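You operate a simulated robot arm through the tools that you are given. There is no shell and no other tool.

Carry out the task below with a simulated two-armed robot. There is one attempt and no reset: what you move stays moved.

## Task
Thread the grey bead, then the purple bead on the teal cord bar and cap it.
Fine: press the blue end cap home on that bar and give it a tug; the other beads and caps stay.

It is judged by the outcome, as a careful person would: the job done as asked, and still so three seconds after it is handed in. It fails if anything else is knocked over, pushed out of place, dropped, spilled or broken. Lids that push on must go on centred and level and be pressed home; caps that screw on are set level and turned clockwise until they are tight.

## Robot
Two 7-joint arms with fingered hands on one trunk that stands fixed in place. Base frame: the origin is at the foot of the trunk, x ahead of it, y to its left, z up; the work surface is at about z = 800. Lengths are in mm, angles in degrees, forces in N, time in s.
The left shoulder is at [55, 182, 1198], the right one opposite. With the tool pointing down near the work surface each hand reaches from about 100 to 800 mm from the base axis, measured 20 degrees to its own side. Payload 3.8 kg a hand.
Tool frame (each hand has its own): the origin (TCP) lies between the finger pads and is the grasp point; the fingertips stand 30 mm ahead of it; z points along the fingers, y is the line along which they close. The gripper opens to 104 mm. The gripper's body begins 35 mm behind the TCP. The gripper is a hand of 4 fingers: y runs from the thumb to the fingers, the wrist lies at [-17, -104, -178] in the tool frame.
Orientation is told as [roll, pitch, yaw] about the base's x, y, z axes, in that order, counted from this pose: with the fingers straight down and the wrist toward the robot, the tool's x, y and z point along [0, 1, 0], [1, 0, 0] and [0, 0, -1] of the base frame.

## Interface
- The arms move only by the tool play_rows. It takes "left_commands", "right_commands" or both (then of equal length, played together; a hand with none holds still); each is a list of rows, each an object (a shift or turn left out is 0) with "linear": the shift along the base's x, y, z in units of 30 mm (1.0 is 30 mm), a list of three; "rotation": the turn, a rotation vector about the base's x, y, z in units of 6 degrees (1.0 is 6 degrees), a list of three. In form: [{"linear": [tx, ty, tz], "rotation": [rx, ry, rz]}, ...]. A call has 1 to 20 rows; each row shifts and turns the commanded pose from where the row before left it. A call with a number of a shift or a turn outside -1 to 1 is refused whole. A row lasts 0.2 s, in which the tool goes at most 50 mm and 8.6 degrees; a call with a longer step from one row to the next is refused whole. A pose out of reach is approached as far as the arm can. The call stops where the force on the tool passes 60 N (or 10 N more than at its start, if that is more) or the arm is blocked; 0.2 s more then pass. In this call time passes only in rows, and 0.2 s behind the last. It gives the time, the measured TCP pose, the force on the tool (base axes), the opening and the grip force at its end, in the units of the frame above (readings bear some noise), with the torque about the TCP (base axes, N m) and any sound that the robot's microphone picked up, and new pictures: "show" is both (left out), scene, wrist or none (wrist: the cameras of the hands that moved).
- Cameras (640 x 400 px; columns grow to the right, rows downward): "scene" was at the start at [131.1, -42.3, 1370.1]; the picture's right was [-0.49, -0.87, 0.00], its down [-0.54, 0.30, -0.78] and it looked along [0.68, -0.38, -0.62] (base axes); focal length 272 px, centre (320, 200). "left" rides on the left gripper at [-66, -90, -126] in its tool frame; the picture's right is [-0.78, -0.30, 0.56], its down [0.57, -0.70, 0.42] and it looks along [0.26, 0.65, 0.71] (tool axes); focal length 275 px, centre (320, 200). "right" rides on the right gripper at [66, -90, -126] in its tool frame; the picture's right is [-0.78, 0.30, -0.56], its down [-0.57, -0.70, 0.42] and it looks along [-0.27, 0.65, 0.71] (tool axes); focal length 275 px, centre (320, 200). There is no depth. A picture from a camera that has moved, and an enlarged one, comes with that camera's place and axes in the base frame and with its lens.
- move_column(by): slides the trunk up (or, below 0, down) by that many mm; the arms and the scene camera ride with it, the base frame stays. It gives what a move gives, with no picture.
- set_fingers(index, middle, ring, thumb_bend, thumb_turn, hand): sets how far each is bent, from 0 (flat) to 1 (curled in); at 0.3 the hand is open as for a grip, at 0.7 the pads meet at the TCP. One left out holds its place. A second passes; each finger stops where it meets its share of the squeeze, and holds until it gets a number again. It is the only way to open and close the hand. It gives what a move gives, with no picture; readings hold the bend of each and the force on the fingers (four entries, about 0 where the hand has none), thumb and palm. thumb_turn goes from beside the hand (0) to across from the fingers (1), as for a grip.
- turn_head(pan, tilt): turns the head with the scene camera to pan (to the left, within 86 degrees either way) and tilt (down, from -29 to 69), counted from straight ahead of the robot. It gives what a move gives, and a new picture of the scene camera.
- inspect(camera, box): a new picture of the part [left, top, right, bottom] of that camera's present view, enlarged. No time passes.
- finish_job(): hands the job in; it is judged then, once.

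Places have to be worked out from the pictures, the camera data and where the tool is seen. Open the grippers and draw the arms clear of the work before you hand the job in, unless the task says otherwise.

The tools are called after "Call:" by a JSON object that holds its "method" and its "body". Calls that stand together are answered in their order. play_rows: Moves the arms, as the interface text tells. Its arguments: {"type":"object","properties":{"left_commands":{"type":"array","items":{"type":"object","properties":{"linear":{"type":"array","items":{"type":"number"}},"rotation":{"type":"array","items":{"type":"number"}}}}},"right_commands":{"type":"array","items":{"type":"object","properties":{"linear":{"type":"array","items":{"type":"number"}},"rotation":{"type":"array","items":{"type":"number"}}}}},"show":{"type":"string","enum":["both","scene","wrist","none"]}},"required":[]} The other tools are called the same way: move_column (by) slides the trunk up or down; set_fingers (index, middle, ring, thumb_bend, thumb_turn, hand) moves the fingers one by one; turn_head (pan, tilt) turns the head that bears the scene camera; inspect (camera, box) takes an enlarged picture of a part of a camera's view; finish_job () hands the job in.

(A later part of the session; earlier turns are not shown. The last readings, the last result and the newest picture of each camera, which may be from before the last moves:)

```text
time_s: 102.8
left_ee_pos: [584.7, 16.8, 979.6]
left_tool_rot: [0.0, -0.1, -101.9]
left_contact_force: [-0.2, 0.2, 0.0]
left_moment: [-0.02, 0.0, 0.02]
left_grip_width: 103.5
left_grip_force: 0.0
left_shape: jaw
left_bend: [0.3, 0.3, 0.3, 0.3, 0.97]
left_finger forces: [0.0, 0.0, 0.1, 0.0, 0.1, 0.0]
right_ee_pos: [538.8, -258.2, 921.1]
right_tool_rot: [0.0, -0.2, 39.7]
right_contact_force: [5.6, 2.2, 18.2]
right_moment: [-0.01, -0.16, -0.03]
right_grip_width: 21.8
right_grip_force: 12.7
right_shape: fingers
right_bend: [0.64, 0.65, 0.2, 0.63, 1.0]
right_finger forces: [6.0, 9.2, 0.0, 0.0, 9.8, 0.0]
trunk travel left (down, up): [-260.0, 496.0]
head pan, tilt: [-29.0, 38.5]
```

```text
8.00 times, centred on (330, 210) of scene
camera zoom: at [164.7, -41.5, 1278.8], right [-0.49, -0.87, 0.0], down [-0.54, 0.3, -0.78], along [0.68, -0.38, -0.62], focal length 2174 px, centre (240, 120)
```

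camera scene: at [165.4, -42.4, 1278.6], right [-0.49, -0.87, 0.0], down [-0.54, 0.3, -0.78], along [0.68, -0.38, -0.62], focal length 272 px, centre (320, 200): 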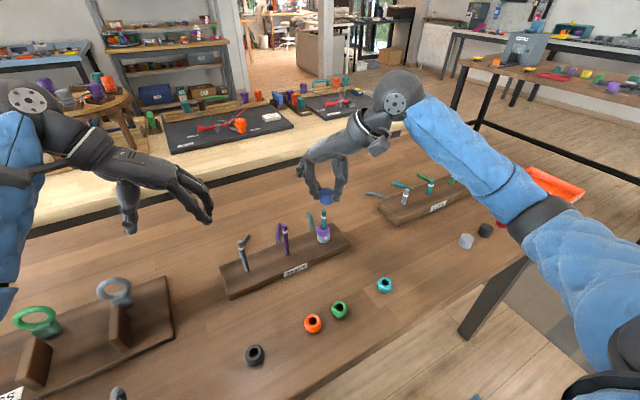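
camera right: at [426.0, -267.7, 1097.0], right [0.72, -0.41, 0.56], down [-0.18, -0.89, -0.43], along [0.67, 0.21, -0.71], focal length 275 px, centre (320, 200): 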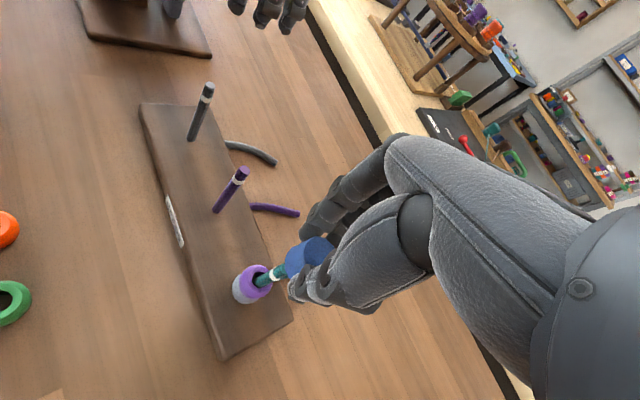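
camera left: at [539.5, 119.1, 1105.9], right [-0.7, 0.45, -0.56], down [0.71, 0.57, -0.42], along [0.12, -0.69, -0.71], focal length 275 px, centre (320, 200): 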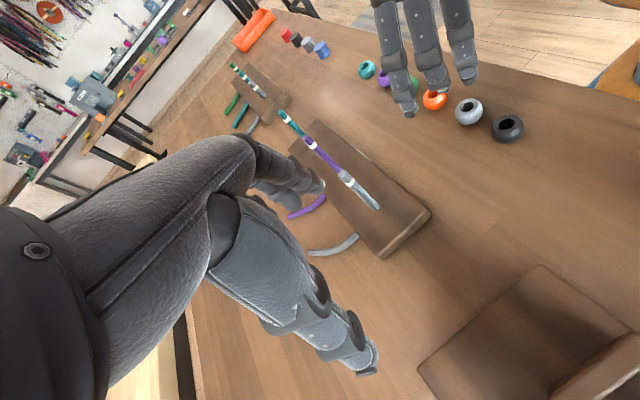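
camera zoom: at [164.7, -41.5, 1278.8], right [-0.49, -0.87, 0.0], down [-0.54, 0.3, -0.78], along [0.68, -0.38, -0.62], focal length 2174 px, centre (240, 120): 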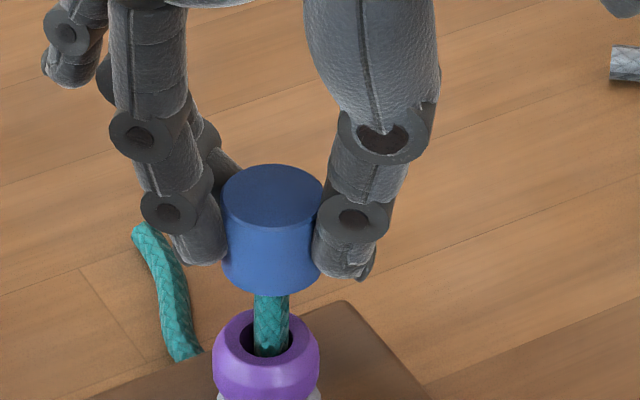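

The grip holds well: the cap is back at its stop and now carries 18 N of pressing force. I increase the pressing in further steps, listening for a click.

Call:
{"method": "play_rows", "body": {"right_commands": [{"linear": [-0.01, 0, -0.06]}, {"linear": [0, 0, 0]}], "show": "none"}}

Call:
{"method": "play_rows", "body": {"right_commands": [{"linear": [-0.01, 0, -0.06]}, {"linear": [0, 0, 0]}], "show": "none"}}

Call:
{"method": "play_rows", "body": {"right_commands": [{"linear": [0, 0, -0.05]}, {"linear": [0, 0, 0]}], "show": "none"}}

Call:
{"method": "inspect", "body": {"camera": "scene", "box": [300, 185, 360, 235]}}

```text
time_s: 103.5
left_ee_pos: [584.6, 18.0, 980.8]
left_tool_rot: [0.0, -0.1, -102.0]
left_contact_force: [0.1, 0.2, -0.8]
left_moment: [0.05, -0.01, -0.01]
left_grip_width: 103.8
left_grip_force: 0.1
left_shape: jaw
left_bend: [0.3, 0.3, 0.3, 0.3, 0.97]
left_finger forces: [0.0, 0.0, 0.1, 0.0, 0.0, 0.0]
right_ee_pos: [539.2, -258.8, 918.6]
right_tool_rot: [0.0, -0.1, 39.7]
right_contact_force: [7.4, 2.0, 21.6]
right_moment: [0.04, -0.22, -0.02]
right_grip_width: 21.8
right_grip_force: 13.9
right_shape: fingers
right_bend: [0.64, 0.64, 0.2, 0.63, 1.0]
right_finger forces: [6.6, 10.6, 0.0, 0.0, 9.6, 0.0]
trunk travel left (down, up): [-260.0, 496.0]
head pan, tilt: [-29.0, 38.5]
```

```text
time_s: 104.0
left_ee_pos: [584.7, 17.7, 979.4]
left_tool_rot: [-0.2, 0.1, -102.1]
left_contact_force: [-0.1, 0.2, -0.2]
left_moment: [-0.01, -0.04, -0.02]
left_grip_width: 103.8
left_grip_force: 0.1
left_shape: jaw
left_bend: [0.3, 0.3, 0.3, 0.3, 0.97]
left_finger forces: [0.0, 0.0, 0.0, 0.0, 0.0, 0.0]
right_ee_pos: [538.0, -257.9, 917.7]
right_tool_rot: [0.0, -0.2, 39.6]
right_contact_force: [7.7, 1.8, 21.2]
right_moment: [0.02, -0.25, -0.01]
right_grip_width: 21.8
right_grip_force: 13.5
right_shape: fingers
right_bend: [0.64, 0.64, 0.2, 0.63, 1.0]
right_finger forces: [7.2, 11.1, 0.1, 0.0, 9.4, 0.0]
trunk travel left (down, up): [-260.0, 496.0]
head pan, tilt: [-29.0, 38.5]
```

```text
time_s: 104.7
left_ee_pos: [585.3, 18.8, 979.2]
left_tool_rot: [0.0, 0.0, -102.0]
left_contact_force: [0.3, 0.1, -0.3]
left_moment: [0.04, 0.0, 0.02]
left_grip_width: 103.7
left_grip_force: 0.1
left_shape: jaw
left_bend: [0.3, 0.3, 0.3, 0.3, 0.97]
left_finger forces: [0.0, 0.0, 0.0, 0.1, 0.0, 0.0]
right_ee_pos: [538.3, -258.3, 917.5]
right_tool_rot: [0.1, -0.2, 39.7]
right_contact_force: [6.4, 3.3, 23.0]
right_moment: [0.09, -0.27, -0.02]
right_grip_width: 21.6
right_grip_force: 14.3
right_shape: fingers
right_bend: [0.64, 0.64, 0.2, 0.63, 1.0]
right_finger forces: [7.6, 11.0, 0.0, 0.0, 9.4, 0.0]
trunk travel left (down, up): [-260.0, 496.0]
head pan, tilt: [-29.0, 38.5]
```

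```text
8.00 times, centred on (330, 210) of scene
camera zoom: at [164.6, -41.0, 1278.8], right [-0.49, -0.87, 0.0], down [-0.54, 0.3, -0.78], along [0.69, -0.38, -0.62], focal length 2174 px, centre (240, 120)
```

zoom: 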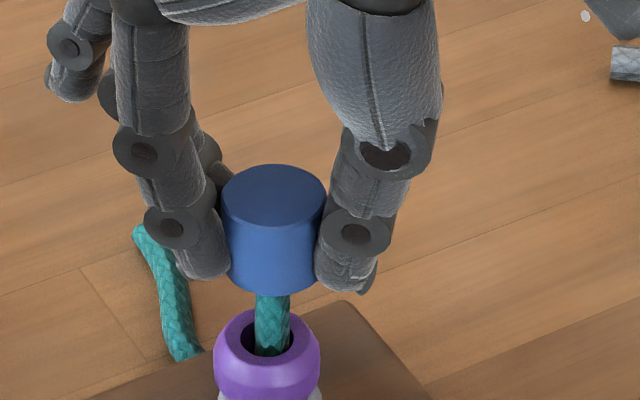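

At 23 N the grip begins to slide while the cap stays at its hard stop, with no click. I'll release, and press on top more strongly with the thumb tip centred over the cap (it carried the load before).

Call:
{"method": "set_fingers", "body": {"hand": "right", "index": 0.53, "middle": 0.53, "thumb_bend": 0.53}}

Call:
{"method": "play_rows", "body": {"right_commands": [{"linear": [0, 0, 0.4]}, {"linear": [0, 0, 0.5]}, {"linear": [0, 0, 0.5]}, {"linear": [0, 0, 0.4]}, {"linear": [0, 0, 0]}], "show": "none"}}

Call:
{"method": "set_fingers", "body": {"hand": "right", "index": 0.74, "middle": 0.74, "thumb_bend": 0.74}}

Call:
{"method": "inspect", "body": {"camera": "scene", "box": [300, 175, 360, 225]}}

Call:
{"method": "inspect", "body": {"camera": "left", "box": [260, 65, 330, 130]}}

Call:
{"method": "inspect", "body": {"camera": "right", "box": [240, 200, 360, 300]}}

```text
time_s: 105.7
left_ee_pos: [585.4, 15.4, 979.2]
left_tool_rot: [0.0, 0.1, -102.0]
left_contact_force: [0.0, -0.2, -0.7]
left_moment: [0.0, 0.01, 0.02]
left_grip_width: 103.6
left_grip_force: 0.0
left_shape: jaw
left_bend: [0.3, 0.3, 0.3, 0.3, 0.97]
left_finger forces: [0.0, 0.0, 0.0, 0.0, 0.0, 0.0]
right_ee_pos: [538.2, -260.0, 913.1]
right_tool_rot: [0.1, 0.1, 39.7]
right_contact_force: [0.1, 0.3, 0.9]
right_moment: [0.0, 0.0, 0.05]
right_grip_width: 45.4
right_grip_force: 0.1
right_shape: fingers
right_bend: [0.53, 0.53, 0.2, 0.53, 1.0]
right_finger forces: [0.0, 0.1, 0.0, 0.1, 0.0, 0.1]
trunk travel left (down, up): [-260.0, 496.0]
head pan, tilt: [-29.0, 38.5]
```

```text
time_s: 106.8
left_ee_pos: [586.7, 16.3, 980.1]
left_tool_rot: [0.0, -0.1, -102.0]
left_contact_force: [-0.6, 0.0, 0.6]
left_moment: [0.0, -0.01, -0.03]
left_grip_width: 104.0
left_grip_force: 0.1
left_shape: jaw
left_bend: [0.3, 0.3, 0.3, 0.3, 0.97]
left_finger forces: [0.0, 0.1, 0.0, 0.0, 0.0, 0.0]
right_ee_pos: [539.3, -258.8, 971.0]
right_tool_rot: [0.1, 0.0, 39.7]
right_contact_force: [0.1, 0.3, 0.6]
right_moment: [-0.02, -0.01, 0.01]
right_grip_width: 45.4
right_grip_force: 0.0
right_shape: fingers
right_bend: [0.53, 0.53, 0.2, 0.53, 1.0]
right_finger forces: [0.1, 0.0, 0.0, 0.0, 0.0, 0.0]
trunk travel left (down, up): [-260.0, 496.0]
head pan, tilt: [-29.0, 38.5]
```

```text
time_s: 107.8
left_ee_pos: [586.1, 16.4, 979.9]
left_tool_rot: [0.0, 0.0, -102.0]
left_contact_force: [0.4, -0.1, -0.4]
left_moment: [0.0, -0.01, 0.0]
left_grip_width: 103.6
left_grip_force: 0.0
left_shape: jaw
left_bend: [0.3, 0.3, 0.3, 0.3, 0.97]
left_finger forces: [0.0, 0.1, 0.1, 0.0, 0.1, 0.0]
right_ee_pos: [538.7, -257.9, 969.5]
right_tool_rot: [0.1, 0.1, 39.8]
right_contact_force: [-0.7, -0.9, -0.9]
right_moment: [0.03, -0.01, -0.03]
right_grip_width: 0.0
right_grip_force: 0.1
right_shape: fingers
right_bend: [0.73, 0.74, 0.2, 0.72, 1.0]
right_finger forces: [0.0, 0.0, 0.0, 0.1, 0.0, 0.0]
trunk travel left (down, up): [-260.0, 496.0]
head pan, tilt: [-29.0, 38.5]
```

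```text
8.00 times, centred on (330, 200) of scene
camera zoom: at [165.6, -42.3, 1278.5], right [-0.49, -0.87, 0.0], down [-0.54, 0.3, -0.78], along [0.68, -0.38, -0.62], focal length 2174 px, centre (240, 200)
```

zoom: 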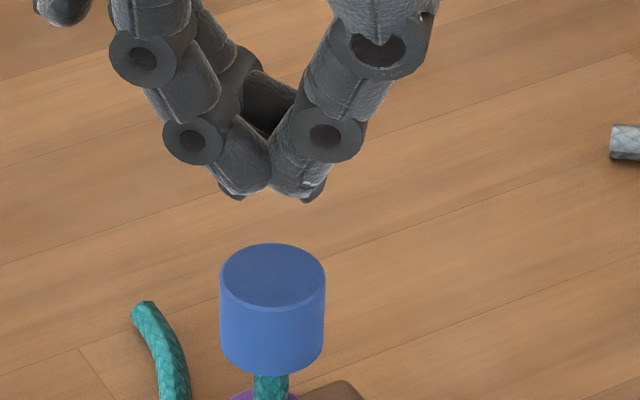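

```text
6.15 times, centred on (295, 98) of left
camera zoom: at [539.6, 119.1, 1106.2], right [-0.7, 0.45, -0.56], down [0.71, 0.57, -0.42], along [0.12, -0.69, -0.71], focal length 1694 px, centre (474, 831)
```

zoom: 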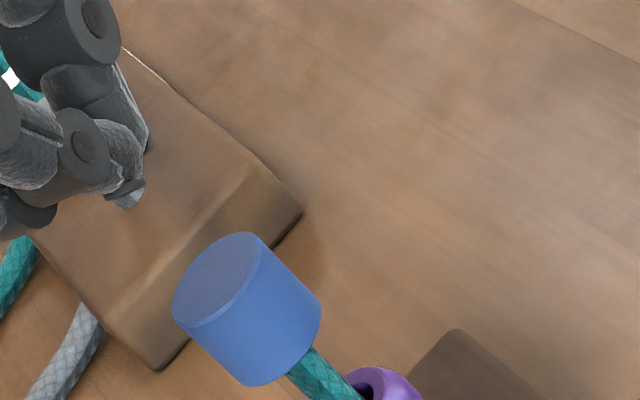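

```text
4.00 times, centred on (300, 250) of right
camera zoom: at [428.7, -264.9, 1095.8], right [0.72, -0.41, 0.55], down [-0.17, -0.89, -0.43], along [0.67, 0.21, -0.71], focal length 1101 px, centre (400, 0)
```

zoom: 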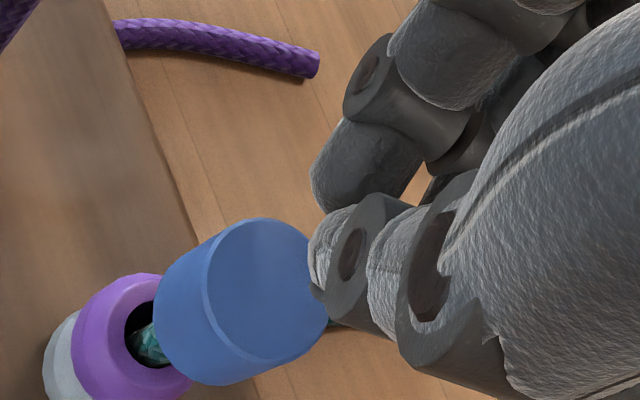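

The cap stands at the same place as before. I shift the hand 5 mm toward the finger side so the thumb tip is nearer the cap's centre, and lower to just above contact.

Call:
{"method": "play_rows", "body": {"right_commands": [{"linear": [0.12, 0.1, -0.2]}, {"linear": [0, 0, -0.3]}, {"linear": [0, 0, -0.3]}, {"linear": [0, 0, -0.12]}, {"linear": [0, 0, 0]}], "show": "none"}}

Call:
{"method": "inspect", "body": {"camera": "scene", "box": [300, 175, 360, 225]}}

Call:
{"method": "inspect", "body": {"camera": "left", "box": [260, 65, 330, 130]}}

```text
time_s: 109.0
left_ee_pos: [585.3, 16.1, 981.1]
left_tool_rot: [-0.1, 0.0, -102.0]
left_contact_force: [-0.1, 0.5, 0.4]
left_moment: [0.02, -0.04, -0.01]
left_grip_width: 103.7
left_grip_force: 0.0
left_shape: jaw
left_bend: [0.3, 0.3, 0.3, 0.3, 0.97]
left_finger forces: [0.1, 0.0, 0.1, 0.1, 0.0, 0.0]
right_ee_pos: [542.3, -256.0, 941.7]
right_tool_rot: [0.1, 0.0, 39.7]
right_contact_force: [0.5, -0.1, 0.2]
right_moment: [-0.01, 0.0, 0.02]
right_grip_width: 0.1
right_grip_force: 0.0
right_shape: fingers
right_bend: [0.73, 0.74, 0.2, 0.72, 1.0]
right_finger forces: [0.1, 0.1, 0.0, 0.0, 0.1, 0.0]
trunk travel left (down, up): [-260.0, 496.0]
head pan, tilt: [-29.0, 38.5]
```

```text
8.00 times, centred on (330, 200) of scene
camera zoom: at [165.6, -42.3, 1278.5], right [-0.49, -0.87, 0.0], down [-0.54, 0.3, -0.78], along [0.68, -0.38, -0.62], focal length 2174 px, centre (240, 200)
```

zoom: 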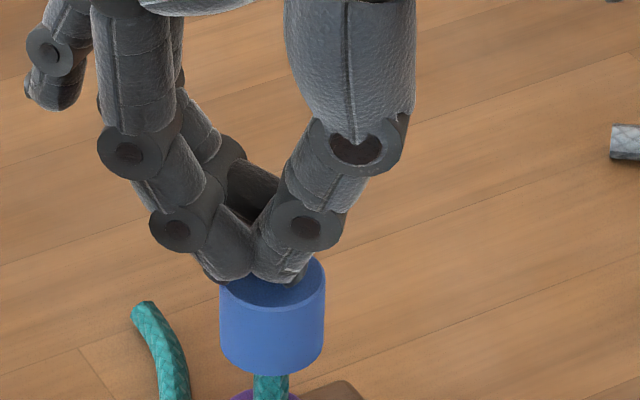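

```text
6.15 times, centred on (295, 98) of left
camera zoom: at [539.6, 119.1, 1106.2], right [-0.7, 0.45, -0.56], down [0.71, 0.57, -0.42], along [0.12, -0.69, -0.71], focal length 1694 px, centre (474, 831)
```

zoom: 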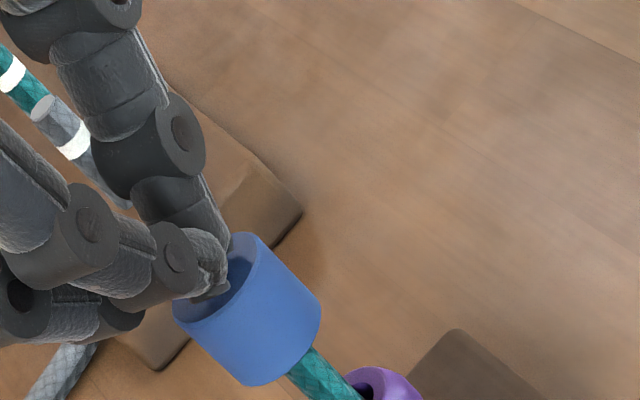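

The thumb tip is now about at the middle of the cap's top. I press down stepwise to a higher force.

Call:
{"method": "play_rows", "body": {"right_commands": [{"linear": [0, 0, -0.08]}, {"linear": [0, 0, -0.08]}, {"linear": [0, 0, 0]}], "show": "none"}}

Call:
{"method": "play_rows", "body": {"right_commands": [{"linear": [0, 0, -0.08]}, {"linear": [0, 0, -0.04]}, {"linear": [0, 0, 0]}], "show": "none"}}

```text
time_s: 109.8
left_ee_pos: [583.7, 16.8, 981.3]
left_tool_rot: [0.0, 0.0, -102.0]
left_contact_force: [-0.3, -0.4, 0.4]
left_moment: [0.01, -0.01, 0.02]
left_grip_width: 103.8
left_grip_force: 0.2
left_shape: jaw
left_bend: [0.3, 0.3, 0.3, 0.3, 0.97]
left_finger forces: [0.1, 0.0, 0.0, 0.0, 0.0, 0.1]
right_ee_pos: [541.6, -255.2, 940.4]
right_tool_rot: [-0.2, -0.3, 39.6]
right_contact_force: [-1.4, -3.0, 20.5]
right_moment: [-0.14, 0.21, 0.01]
right_grip_width: 0.1
right_grip_force: 13.8
right_shape: fingers
right_bend: [0.73, 0.74, 0.2, 0.73, 1.0]
right_finger forces: [0.0, 0.0, 0.0, 0.0, 26.2, 0.0]
trunk travel left (down, up): [-260.0, 496.0]
head pan, tilt: [-29.0, 38.5]
```

```text
time_s: 110.7
left_ee_pos: [582.5, 16.1, 982.7]
left_tool_rot: [0.2, 0.0, -102.0]
left_contact_force: [-0.3, 0.5, 0.4]
left_moment: [0.01, 0.02, 0.01]
left_grip_width: 103.6
left_grip_force: 0.1
left_shape: jaw
left_bend: [0.3, 0.3, 0.3, 0.3, 0.97]
left_finger forces: [0.0, 0.1, 0.0, 0.0, 0.0, 0.0]
right_ee_pos: [541.5, -255.3, 937.9]
right_tool_rot: [-0.2, -0.5, 39.7]
right_contact_force: [-4.7, -5.2, 37.7]
right_moment: [-0.21, 0.44, 0.01]
right_grip_width: 0.0
right_grip_force: 22.4
right_shape: fingers
right_bend: [0.73, 0.74, 0.2, 0.74, 1.0]
right_finger forces: [0.0, 0.0, 0.1, 0.0, 44.3, 0.0]
trunk travel left (down, up): [-260.0, 496.0]
head pan, tilt: [-29.0, 38.5]
```

37.7 N and still solid. I add a little more, to about 50 N.

Call:
{"method": "play_rows", "body": {"right_commands": [{"linear": [0.01, 0.01, -0.06]}, {"linear": [0, 0, -0.04]}, {"linear": [0, 0, 0]}], "show": "none"}}

Call:
{"method": "inspect", "body": {"camera": "scene", "box": [300, 175, 360, 225]}}

```text
time_s: 111.5
left_ee_pos: [580.9, 16.7, 982.9]
left_tool_rot: [0.2, -0.1, -102.0]
left_contact_force: [0.4, -0.3, 0.3]
left_moment: [-0.02, -0.03, 0.02]
left_grip_width: 103.8
left_grip_force: 0.1
left_shape: jaw
left_bend: [0.3, 0.3, 0.3, 0.3, 0.97]
left_finger forces: [0.1, 0.0, 0.1, 0.1, 0.1, 0.0]
right_ee_pos: [539.9, -255.6, 937.9]
right_tool_rot: [-0.4, -0.9, 39.5]
right_contact_force: [-7.7, -5.8, 46.8]
right_moment: [-0.29, 0.65, 0.05]
right_grip_width: 0.0
right_grip_force: 26.3
right_shape: fingers
right_bend: [0.73, 0.74, 0.2, 0.74, 1.0]
right_finger forces: [0.0, 0.0, 0.0, 0.0, 52.6, 0.1]
trunk travel left (down, up): [-260.0, 496.0]
head pan, tilt: [-29.0, 38.5]
```

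```text
8.00 times, centred on (330, 200) of scene
camera zoom: at [160.7, -41.3, 1279.4], right [-0.49, -0.87, 0.0], down [-0.54, 0.3, -0.79], along [0.69, -0.38, -0.62], focal length 2174 px, centre (240, 200)
```

zoom: 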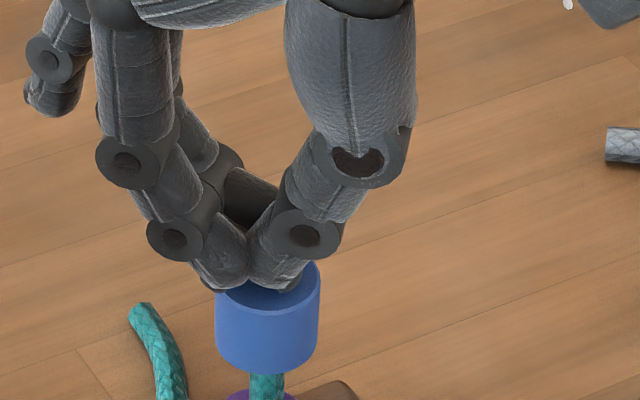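

47 N with no further travel: the cap is against its stop. I back off and inspect it again.

Call:
{"method": "play_rows", "body": {"right_commands": [{"linear": [0, 0, 0.15]}, {"linear": [0, 0, 0.3]}, {"linear": [-0.1, -0.1, 0.4]}, {"linear": [0, 0, 0.3]}, {"linear": [0, 0, 0]}], "show": "none"}}

Call:
{"method": "inspect", "body": {"camera": "scene", "box": [310, 195, 350, 235]}}

Call:
{"method": "inspect", "body": {"camera": "left", "box": [280, 95, 330, 135]}}

```text
time_s: 112.7
left_ee_pos: [585.8, 15.0, 980.1]
left_tool_rot: [0.1, -0.1, -101.9]
left_contact_force: [0.5, -0.3, -0.2]
left_moment: [0.01, 0.02, 0.01]
left_grip_width: 103.8
left_grip_force: 0.0
left_shape: jaw
left_bend: [0.3, 0.3, 0.3, 0.3, 0.97]
left_finger forces: [0.1, 0.0, 0.0, 0.0, 0.0, 0.1]
right_ee_pos: [538.1, -258.9, 964.5]
right_tool_rot: [0.2, 0.1, 39.7]
right_contact_force: [-0.7, 0.4, 0.5]
right_moment: [-0.02, -0.01, -0.03]
right_grip_width: 0.0
right_grip_force: 0.0
right_shape: fingers
right_bend: [0.73, 0.74, 0.2, 0.72, 1.0]
right_finger forces: [0.0, 0.0, 0.0, 0.0, 0.1, 0.0]
trunk travel left (down, up): [-260.0, 496.0]
head pan, tilt: [-29.0, 38.5]
```

```text
10.00 times, centred on (330, 215) of scene
camera zoom: at [165.5, -42.2, 1278.5], right [-0.49, -0.87, 0.0], down [-0.54, 0.3, -0.78], along [0.68, -0.38, -0.62], focal length 2718 px, centre (220, 50)
```

zoom: 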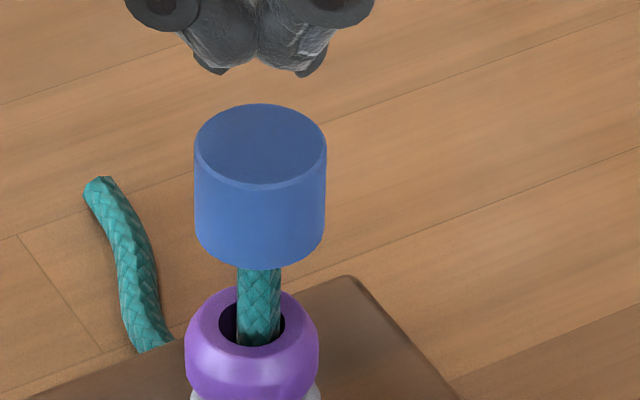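

```text
10.00 times, centred on (305, 115) of left
camera zoom: at [539.6, 119.2, 1106.2], right [-0.7, 0.45, -0.56], down [0.71, 0.57, -0.42], along [0.12, -0.69, -0.71], focal length 2753 px, centre (470, 1050)
```

zoom: 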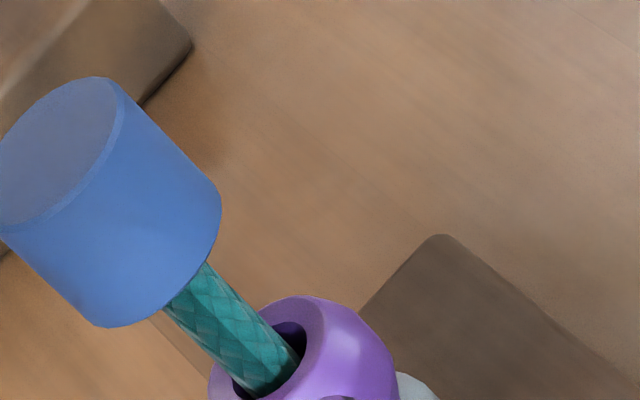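

Unchanged and level. Now a careful tug: open, come down around the cap, grip, and pull in ~0.8 mm steps while reading the force.

Call:
{"method": "set_fingers", "body": {"hand": "right", "index": 0.53, "middle": 0.53, "thumb_bend": 0.53}}

Call:
{"method": "play_rows", "body": {"right_commands": [{"linear": [0.02, 0, -0.3]}, {"linear": [0, 0, -0.3]}, {"linear": [0, 0, -0.3]}, {"linear": [0, 0, -0.3]}, {"linear": [0, 0, -0.15]}, {"linear": [0, 0, 0]}], "show": "none"}}

Call:
{"method": "set_fingers", "body": {"hand": "right", "index": 0.63, "middle": 0.63, "thumb_bend": 0.63}}

Call:
{"method": "set_fingers", "body": {"hand": "right", "index": 0.7, "middle": 0.7, "thumb_bend": 0.7}}

Call:
{"method": "inspect", "body": {"camera": "scene", "box": [300, 185, 360, 235]}}

```text
time_s: 113.7
left_ee_pos: [586.3, 16.7, 980.4]
left_tool_rot: [0.0, 0.1, -102.0]
left_contact_force: [-0.1, 0.8, 0.8]
left_moment: [0.05, -0.01, 0.0]
left_grip_width: 103.7
left_grip_force: 0.0
left_shape: jaw
left_bend: [0.3, 0.3, 0.3, 0.3, 0.97]
left_finger forces: [0.1, 0.0, 0.1, 0.0, 0.0, 0.0]
right_ee_pos: [538.2, -258.3, 964.9]
right_tool_rot: [0.1, 0.1, 39.7]
right_contact_force: [0.5, -0.7, 0.6]
right_moment: [-0.05, -0.02, 0.01]
right_grip_width: 45.4
right_grip_force: 0.0
right_shape: fingers
right_bend: [0.53, 0.53, 0.2, 0.53, 1.0]
right_finger forces: [0.1, 0.1, 0.1, 0.1, 0.0, 0.0]
trunk travel left (down, up): [-260.0, 496.0]
head pan, tilt: [-29.0, 38.5]
```

```text
time_s: 115.0
left_ee_pos: [584.6, 17.0, 979.6]
left_tool_rot: [0.0, 0.0, -102.0]
left_contact_force: [-1.4, 0.2, 0.1]
left_moment: [-0.01, 0.02, -0.03]
left_grip_width: 103.9
left_grip_force: 0.1
left_shape: jaw
left_bend: [0.3, 0.3, 0.3, 0.3, 0.97]
left_finger forces: [0.0, 0.0, 0.1, 0.0, 0.0, 0.1]
right_ee_pos: [538.5, -258.8, 925.0]
right_tool_rot: [0.1, 0.1, 39.6]
right_contact_force: [-0.1, -1.9, -0.7]
right_moment: [0.03, 0.06, 0.02]
right_grip_width: 45.3
right_grip_force: 0.2
right_shape: fingers
right_bend: [0.53, 0.53, 0.2, 0.53, 1.0]
right_finger forces: [0.1, 0.0, 0.0, 0.1, 0.1, 0.1]
trunk travel left (down, up): [-260.0, 496.0]
head pan, tilt: [-29.0, 38.5]
```

```text
time_s: 116.0
left_ee_pos: [585.6, 16.3, 979.6]
left_tool_rot: [0.0, 0.0, -102.0]
left_contact_force: [0.9, 0.4, 0.6]
left_moment: [0.03, 0.04, -0.01]
left_grip_width: 103.5
left_grip_force: 0.1
left_shape: jaw
left_bend: [0.3, 0.3, 0.3, 0.3, 0.97]
left_finger forces: [0.1, 0.0, 0.0, 0.0, 0.1, 0.0]
right_ee_pos: [539.0, -260.1, 923.8]
right_tool_rot: [0.1, 0.1, 39.7]
right_contact_force: [-1.5, 1.1, -0.7]
right_moment: [-0.05, 0.01, 0.02]
right_grip_width: 24.8
right_grip_force: 1.8
right_shape: fingers
right_bend: [0.62, 0.62, 0.2, 0.61, 1.0]
right_finger forces: [0.7, 0.6, 0.1, 0.0, 2.0, 0.0]
trunk travel left (down, up): [-260.0, 496.0]
head pan, tilt: [-29.0, 38.5]
```

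```text
time_s: 117.0
left_ee_pos: [586.7, 16.3, 980.3]
left_tool_rot: [0.1, 0.0, -101.9]
left_contact_force: [-0.2, 0.4, -0.4]
left_moment: [0.0, 0.01, 0.04]
left_grip_width: 103.8
left_grip_force: 0.1
left_shape: jaw
left_bend: [0.3, 0.3, 0.3, 0.3, 0.97]
left_finger forces: [0.0, 0.0, 0.0, 0.0, 0.0, 0.0]
right_ee_pos: [538.9, -258.4, 923.6]
right_tool_rot: [0.1, 0.1, 39.7]
right_contact_force: [1.3, 1.9, -2.1]
right_moment: [0.01, -0.05, 0.02]
right_grip_width: 22.3
right_grip_force: 9.1
right_shape: fingers
right_bend: [0.64, 0.65, 0.2, 0.62, 1.0]
right_finger forces: [5.0, 5.7, 0.0, 0.0, 7.6, 0.0]
trunk travel left (down, up): [-260.0, 496.0]
head pan, tilt: [-29.0, 38.5]
```

```text
8.00 times, centred on (330, 210) of scene
camera zoom: at [166.0, -42.0, 1278.5], right [-0.49, -0.87, 0.0], down [-0.54, 0.3, -0.78], along [0.68, -0.38, -0.62], focal length 2174 px, centre (240, 120)
```

zoom: 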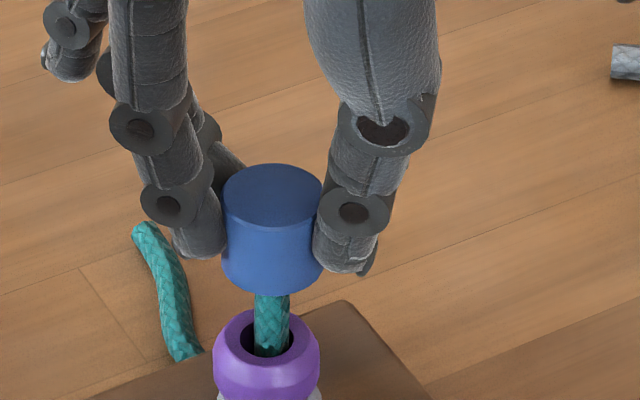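

Gripped firmly with the cap unmoved (already 2 N of upward pull from the curl of the fingers). Now I tug in 0.8 mm steps.

Call:
{"method": "play_rows", "body": {"right_commands": [{"linear": [0, 0, 0.027]}, {"linear": [0, 0, 0]}], "show": "none"}}

Call:
{"method": "play_rows", "body": {"right_commands": [{"linear": [0, 0, 0.027]}, {"linear": [0, 0, 0]}], "show": "none"}}

Call:
{"method": "inspect", "body": {"camera": "scene", "box": [300, 185, 360, 235]}}

```text
time_s: 117.7
left_ee_pos: [586.5, 16.8, 978.6]
left_tool_rot: [0.0, 0.0, -102.0]
left_contact_force: [0.3, -0.5, 0.2]
left_moment: [-0.01, -0.02, 0.01]
left_grip_width: 103.4
left_grip_force: 0.1
left_shape: jaw
left_bend: [0.3, 0.3, 0.3, 0.3, 0.97]
left_finger forces: [0.0, 0.0, 0.0, 0.1, 0.0, 0.0]
right_ee_pos: [538.6, -259.1, 923.0]
right_tool_rot: [0.2, 0.2, 39.7]
right_contact_force: [1.5, 2.7, -3.2]
right_moment: [0.06, -0.03, 0.0]
right_grip_width: 22.3
right_grip_force: 8.6
right_shape: fingers
right_bend: [0.64, 0.65, 0.2, 0.62, 1.0]
right_finger forces: [5.4, 5.4, 0.0, 0.1, 7.5, 0.0]
trunk travel left (down, up): [-260.0, 496.0]
head pan, tilt: [-29.0, 38.5]
```

```text
time_s: 118.2
left_ee_pos: [587.1, 15.8, 979.3]
left_tool_rot: [0.0, 0.1, -102.0]
left_contact_force: [0.9, -0.3, -0.1]
left_moment: [0.0, 0.03, 0.0]
left_grip_width: 103.8
left_grip_force: 0.0
left_shape: jaw
left_bend: [0.3, 0.3, 0.3, 0.3, 0.97]
left_finger forces: [0.1, 0.1, 0.1, 0.1, 0.0, 0.0]
right_ee_pos: [539.3, -258.3, 924.6]
right_tool_rot: [0.1, 0.2, 39.6]
right_contact_force: [-0.9, 2.8, -5.9]
right_moment: [0.09, -0.02, 0.0]
right_grip_width: 22.1
right_grip_force: 9.0
right_shape: fingers
right_bend: [0.64, 0.65, 0.2, 0.62, 1.0]
right_finger forces: [5.0, 4.8, 0.0, 0.0, 7.8, 0.0]
trunk travel left (down, up): [-260.0, 496.0]
head pan, tilt: [-29.0, 38.5]
```

```text
8.00 times, centred on (330, 210) of scene
camera zoom: at [166.2, -42.2, 1278.4], right [-0.49, -0.87, 0.0], down [-0.54, 0.3, -0.78], along [0.68, -0.38, -0.62], focal length 2174 px, centre (240, 120)
```

zoom: 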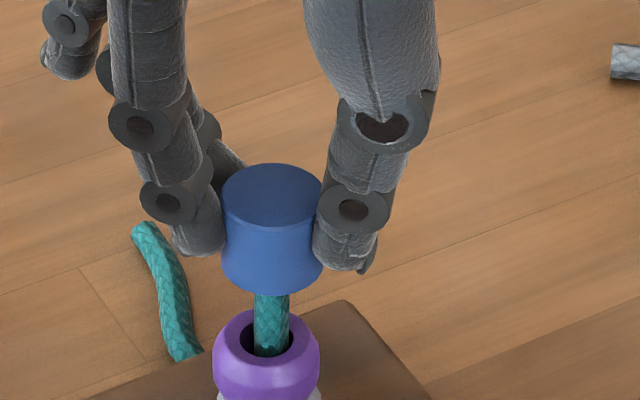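

The cap holds firmly against a 5.9 N upward pull without moving. I try a slightly stronger tug, another 0.5 mm.

Call:
{"method": "play_rows", "body": {"right_commands": [{"linear": [0, 0, 0.017]}, {"linear": [0, 0, 0]}], "show": "none"}}

Call:
{"method": "inspect", "body": {"camera": "scene", "box": [300, 185, 360, 235]}}

```text
time_s: 118.8
left_ee_pos: [587.2, 16.0, 979.0]
left_tool_rot: [-0.1, 0.1, -102.0]
left_contact_force: [0.2, -0.8, 0.1]
left_moment: [-0.01, -0.02, 0.01]
left_grip_width: 103.7
left_grip_force: 0.0
left_shape: jaw
left_bend: [0.3, 0.3, 0.3, 0.3, 0.97]
left_finger forces: [0.1, 0.1, 0.1, 0.0, 0.1, 0.0]
right_ee_pos: [539.5, -258.1, 925.5]
right_tool_rot: [0.3, 0.1, 39.7]
right_contact_force: [-1.9, 2.2, -8.7]
right_moment: [0.06, 0.02, 0.01]
right_grip_width: 22.4
right_grip_force: 8.7
right_shape: fingers
right_bend: [0.64, 0.65, 0.2, 0.62, 1.0]
right_finger forces: [4.8, 4.4, 0.0, 0.0, 7.8, 0.0]
trunk travel left (down, up): [-260.0, 496.0]
head pan, tilt: [-29.0, 38.5]
```

```text
8.00 times, centred on (330, 210) of scene
camera zoom: at [166.3, -42.4, 1278.4], right [-0.49, -0.87, 0.0], down [-0.54, 0.3, -0.78], along [0.68, -0.38, -0.62], focal length 2174 px, centre (240, 120)
```

zoom: 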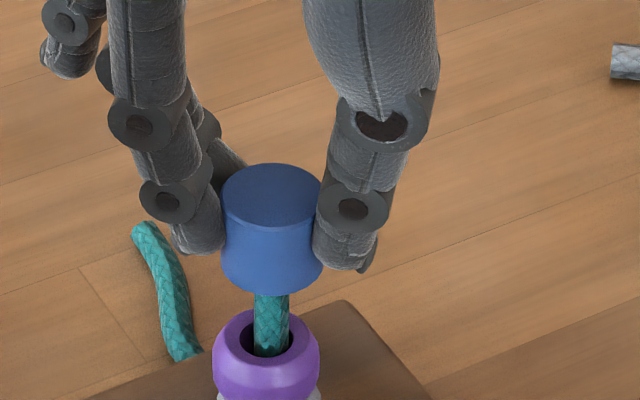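

The cap holds an 8.7 N tug without moving — a good test. I relax the pull, push gently back down (a few N) to keep it seated, and then release.

Call:
{"method": "play_rows", "body": {"right_commands": [{"linear": [0, 0, -0.07]}, {"linear": [0, 0, -0.07]}, {"linear": [0, 0, 0]}], "show": "none"}}

Call:
{"method": "play_rows", "body": {"right_commands": [{"linear": [0, 0, -0.06]}, {"linear": [0, 0, 0]}], "show": "none"}}

Call:
{"method": "set_fingers", "body": {"hand": "right", "index": 0.53, "middle": 0.53, "thumb_bend": 0.53}}

Call:
{"method": "inspect", "body": {"camera": "scene", "box": [300, 185, 360, 235]}}

```text
time_s: 119.7
left_ee_pos: [584.7, 16.3, 981.1]
left_tool_rot: [0.0, -0.1, -101.9]
left_contact_force: [0.5, -0.8, -0.3]
left_moment: [-0.03, 0.02, -0.02]
left_grip_width: 103.6
left_grip_force: 0.0
left_shape: jaw
left_bend: [0.3, 0.3, 0.3, 0.3, 0.97]
left_finger forces: [0.0, 0.1, 0.0, 0.1, 0.1, 0.0]
right_ee_pos: [539.9, -259.3, 922.7]
right_tool_rot: [0.0, 0.0, 39.7]
right_contact_force: [-1.5, 3.3, 5.2]
right_moment: [0.01, 0.02, 0.02]
right_grip_width: 22.2
right_grip_force: 10.2
right_shape: fingers
right_bend: [0.64, 0.65, 0.2, 0.62, 1.0]
right_finger forces: [5.3, 5.4, 0.0, 0.0, 9.0, 0.1]
trunk travel left (down, up): [-260.0, 496.0]
head pan, tilt: [-29.0, 38.5]
```

```text
time_s: 120.2
left_ee_pos: [585.9, 17.1, 981.0]
left_tool_rot: [0.1, 0.0, -102.0]
left_contact_force: [0.3, 0.2, 0.4]
left_moment: [0.02, -0.01, 0.0]
left_grip_width: 103.9
left_grip_force: 0.0
left_shape: jaw
left_bend: [0.3, 0.3, 0.3, 0.3, 0.97]
left_finger forces: [0.0, 0.0, 0.1, 0.0, 0.0, 0.0]
right_ee_pos: [539.9, -257.6, 921.5]
right_tool_rot: [0.0, -0.2, 39.6]
right_contact_force: [1.5, 1.0, 14.3]
right_moment: [0.05, -0.05, -0.01]
right_grip_width: 22.1
right_grip_force: 11.7
right_shape: fingers
right_bend: [0.64, 0.65, 0.2, 0.62, 1.0]
right_finger forces: [5.4, 7.3, 0.1, 0.0, 10.0, 0.0]
trunk travel left (down, up): [-260.0, 496.0]
head pan, tilt: [-29.0, 38.5]
```

```text
time_s: 121.2
left_ee_pos: [585.6, 16.7, 979.5]
left_tool_rot: [0.1, 0.0, -102.0]
left_contact_force: [-0.2, 0.3, 0.5]
left_moment: [0.02, 0.02, -0.01]
left_grip_width: 103.7
left_grip_force: 0.1
left_shape: jaw
left_bend: [0.3, 0.3, 0.3, 0.3, 0.97]
left_finger forces: [0.0, 0.0, 0.0, 0.1, 0.0, 0.1]
right_ee_pos: [538.6, -259.3, 919.6]
right_tool_rot: [0.1, 0.1, 39.7]
right_contact_force: [0.8, -1.1, 0.2]
right_moment: [-0.01, 0.03, 0.02]
right_grip_width: 45.7
right_grip_force: 0.2
right_shape: fingers
right_bend: [0.53, 0.53, 0.2, 0.53, 1.0]
right_finger forces: [0.1, 0.0, 0.1, 0.0, 0.1, 0.0]
trunk travel left (down, up): [-260.0, 496.0]
head pan, tilt: [-29.0, 38.5]
```

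```text
8.00 times, centred on (330, 210) of scene
camera zoom: at [165.7, -42.3, 1278.5], right [-0.49, -0.87, 0.0], down [-0.54, 0.3, -0.78], along [0.68, -0.38, -0.62], focal length 2174 px, centre (240, 120)
```

zoom: 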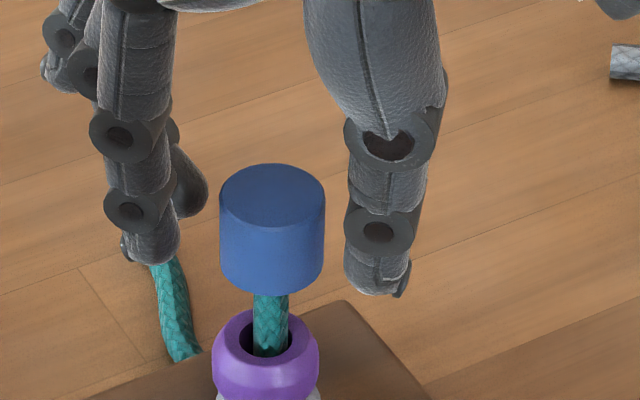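

Released; the cap stays centred, level and down. I raise the hand straight up, then open it and draw back toward its starting place.

Call:
{"method": "play_rows", "body": {"right_commands": [{"linear": [0, 0, 0.4]}, {"linear": [0, 0, 0.6]}, {"linear": [0, 0, 0.8]}, {"linear": [0, 0, 0.9]}, {"linear": [0, 0, 0.9]}, {"linear": [-0.2, -0.3, 0.9]}, {"linear": [-0.4, -0.5, 0.8]}, {"linear": [-0.5, -0.7, 0.6]}, {"linear": [-0.5, -0.7, 0.5]}, {"linear": [-0.5, -0.7, 0.4]}, {"linear": [-0.5, -0.7, 0.3]}, {"linear": [-0.5, -0.7, 0.2]}, {"linear": [-0.5, -0.7, 0]}, {"linear": [0, 0, 0]}]}}

Call:
{"method": "set_fingers", "body": {"hand": "right", "index": 0.3, "middle": 0.3, "ring": 0.3, "thumb_bend": 0.3}}

Call:
{"method": "inspect", "body": {"camera": "scene", "box": [210, 190, 370, 310]}}

Call:
{"method": "inspect", "body": {"camera": "left", "box": [260, 70, 400, 200]}}

```text
time_s: 124.2
left_ee_pos: [586.0, 16.5, 980.4]
left_tool_rot: [0.0, 0.1, -102.1]
left_contact_force: [-0.6, 0.8, 0.5]
left_moment: [0.01, -0.04, -0.01]
left_grip_width: 103.7
left_grip_force: 0.1
left_shape: jaw
left_bend: [0.3, 0.3, 0.3, 0.3, 0.97]
left_finger forces: [0.0, 0.0, 0.0, 0.1, 0.0, 0.1]
right_ee_pos: [431.7, -407.7, 1139.4]
right_tool_rot: [0.1, 0.0, 39.7]
right_contact_force: [-0.4, -1.1, -0.4]
right_moment: [0.0, -0.02, 0.04]
right_grip_width: 45.4
right_grip_force: 0.1
right_shape: fingers
right_bend: [0.53, 0.53, 0.2, 0.53, 1.0]
right_finger forces: [0.0, 0.0, 0.1, 0.0, 0.0, 0.0]
trunk travel left (down, up): [-260.0, 496.0]
head pan, tilt: [-29.0, 38.5]
camera scene: at [165.8, -42.1, 1278.5], right [-0.49, -0.87, 0.0], down [-0.54, 0.3, -0.78], along [0.68, -0.38, -0.62], focal length 272 px, centre (320, 200)
camera right: at [321.4, -414.1, 1265.4], right [0.72, -0.41, 0.56], down [-0.17, -0.89, -0.43], along [0.67, 0.21, -0.71], focal length 275 px, centre (320, 200)
```

scene: 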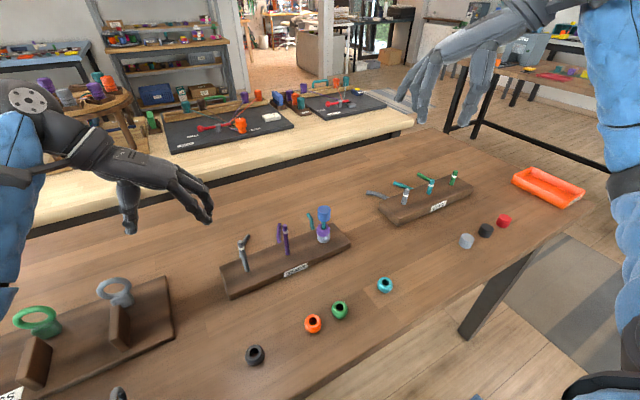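
right: 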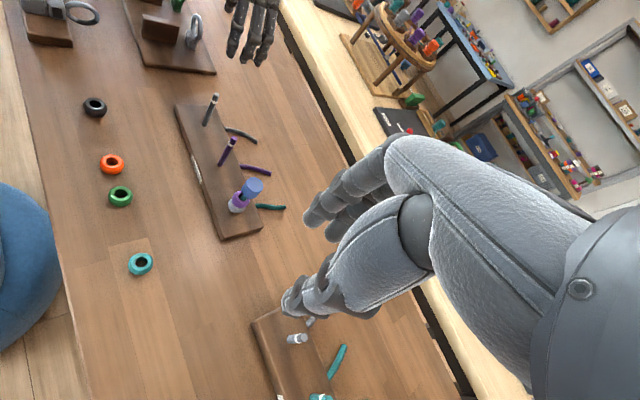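

```text
time_s: 125.2
left_ee_pos: [586.3, 16.2, 980.2]
left_tool_rot: [0.0, 0.0, -102.0]
left_contact_force: [0.1, 0.7, 0.9]
left_moment: [0.0, 0.0, 0.0]
left_grip_width: 103.5
left_grip_force: 0.1
left_shape: jaw
left_bend: [0.3, 0.3, 0.3, 0.3, 0.97]
left_finger forces: [0.1, 0.0, 0.1, 0.0, 0.0, 0.1]
right_ee_pos: [430.2, -407.2, 1139.7]
right_tool_rot: [0.0, 0.1, 39.7]
right_contact_force: [0.4, -0.4, -0.6]
right_moment: [0.04, 0.03, 0.02]
right_grip_width: 103.9
right_grip_force: 0.1
right_shape: fingers
right_bend: [0.3, 0.3, 0.3, 0.3, 0.97]
right_finger forces: [0.0, 0.0, 0.0, 0.0, 0.0, 0.0]
trunk travel left (down, up): [-260.0, 496.0]
head pan, tilt: [-29.0, 38.5]
```

```text
3.33 times, centred on (290, 250) of scene
camera zoom: at [165.6, -42.3, 1278.5], right [-0.49, -0.87, 0.0], down [-0.54, 0.3, -0.78], along [0.68, -0.38, -0.62], focal length 906 px, centre (420, 33)
```

zoom: 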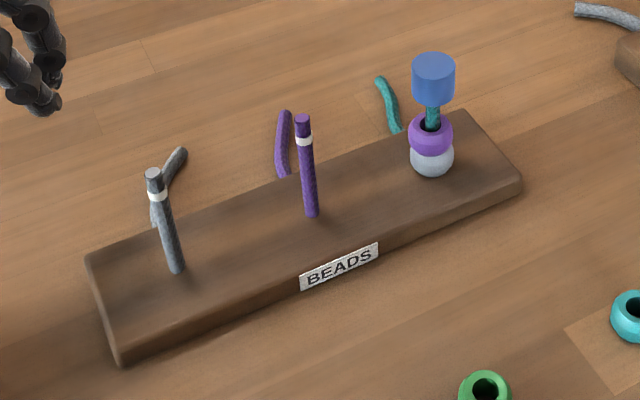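

```text
3.08 times, centred on (330, 135) of left
camera zoom: at [539.6, 119.1, 1106.2], right [-0.7, 0.45, -0.56], down [0.71, 0.57, -0.42], along [0.12, -0.69, -0.71], focal length 847 px, centre (289, 400)
```

zoom: 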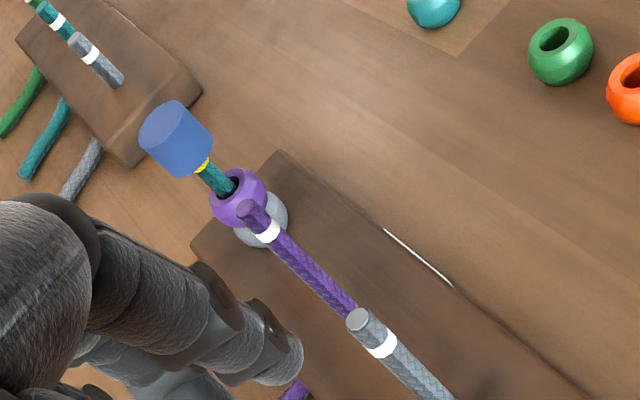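

A small yellow mark has appeared just under the cap's rim in the left view. I zoom in to see what it is and whether the cap has moved.

Call:
{"method": "inspect", "body": {"camera": "left", "box": [280, 95, 330, 135]}}

Call:
{"method": "inspect", "body": {"camera": "scene", "box": [310, 195, 350, 235]}}

Call:
{"method": "inspect", "body": {"camera": "right", "box": [200, 150, 300, 240]}}

```text
10.00 times, centred on (305, 115) of left
camera zoom: at [539.6, 119.1, 1106.2], right [-0.7, 0.45, -0.56], down [0.71, 0.57, -0.42], along [0.12, -0.69, -0.71], focal length 2753 px, centre (470, 1050)
```

zoom: 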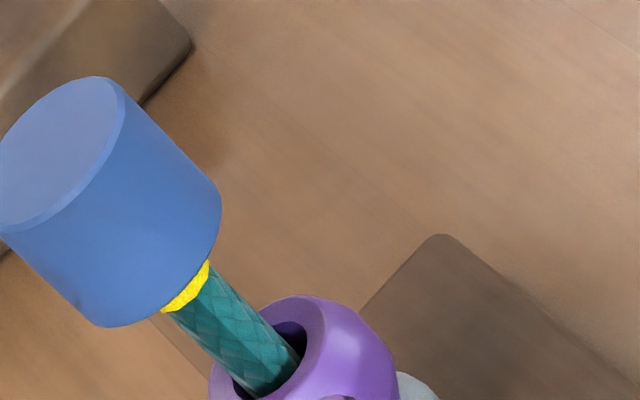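

```text
10.00 times, centred on (330, 215) of scene
camera zoom: at [165.6, -42.3, 1278.5], right [-0.49, -0.87, 0.0], down [-0.54, 0.3, -0.78], along [0.68, -0.38, -0.62], focal length 2718 px, centre (220, 50)
```

zoom: 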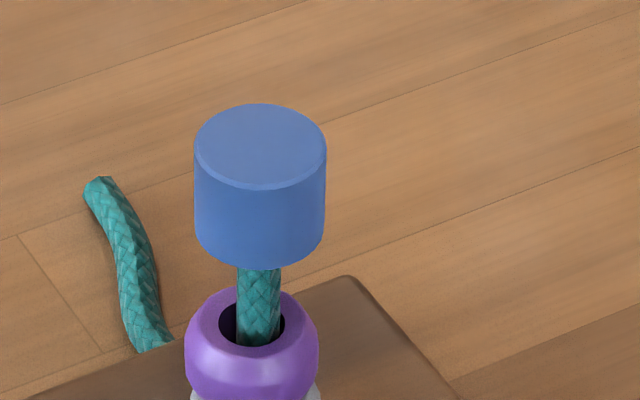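

```text
4.44 times, centred on (250, 195) of right
camera zoom: at [321.3, -414.1, 1265.4], right [0.72, -0.41, 0.56], down [-0.17, -0.89, -0.43], along [0.67, 0.21, -0.71], focal length 1224 px, centre (631, 222)
```

zoom: 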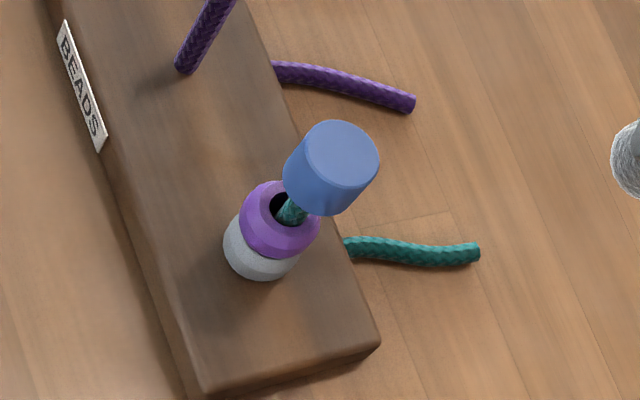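

The cap itself has not moved at all, but a yellow ring now shows directly below its rim, which appeared after the tug. I look at it as closely as possible.

Call:
{"method": "inspect", "body": {"camera": "left", "box": [290, 112, 314, 130]}}

Call:
{"method": "inspect", "body": {"camera": "right", "box": [225, 165, 275, 215]}}

Call:
{"method": "inspect", "body": {"camera": "scene", "box": [318, 205, 338, 225]}}

```text
16.00 times, centred on (302, 121) of left
camera zoom: at [539.6, 119.1, 1106.2], right [-0.7, 0.45, -0.56], down [0.71, 0.57, -0.42], along [0.12, -0.69, -0.71], focal length 4404 px, centre (608, 1464)
```

zoom: 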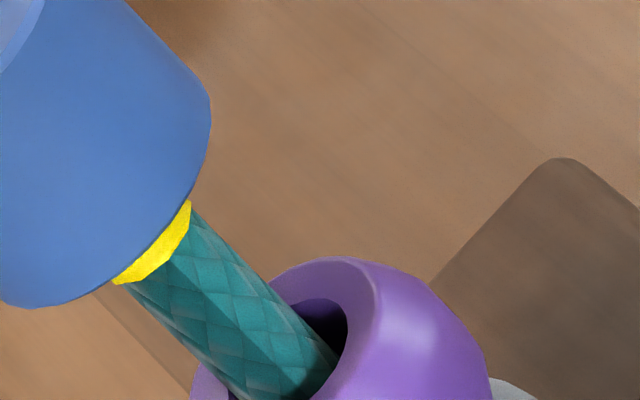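

```text
8.00 times, centred on (250, 190) of right
camera zoom: at [321.3, -414.1, 1265.4], right [0.72, -0.41, 0.56], down [-0.17, -0.89, -0.43], along [0.67, 0.21, -0.71], focal length 2202 px, centre (880, 280)
```

zoom: 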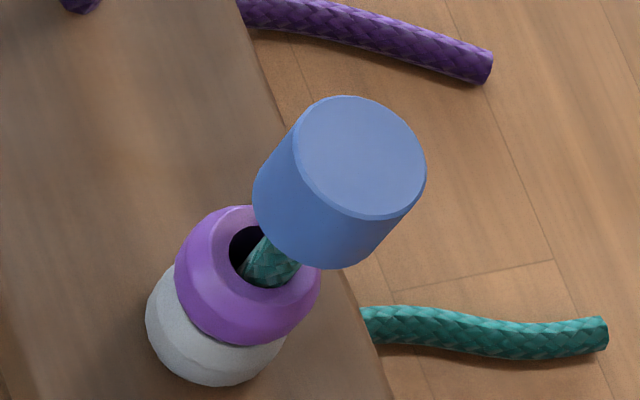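

```text
16.00 times, centred on (328, 215) of scene
camera zoom: at [165.6, -42.3, 1278.5], right [-0.49, -0.87, 0.0], down [-0.54, 0.3, -0.78], along [0.68, -0.38, -0.62], focal length 4349 px, centre (192, -40)
```

zoom: 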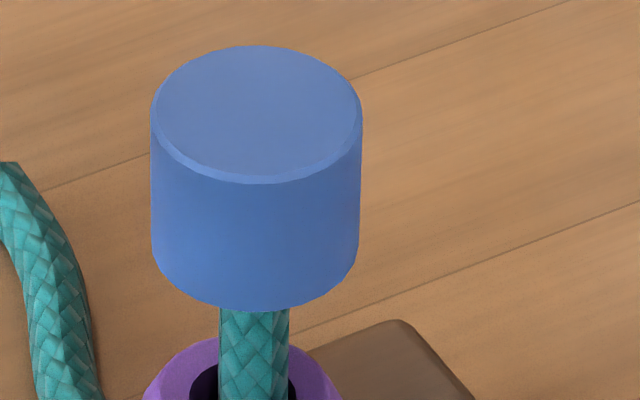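

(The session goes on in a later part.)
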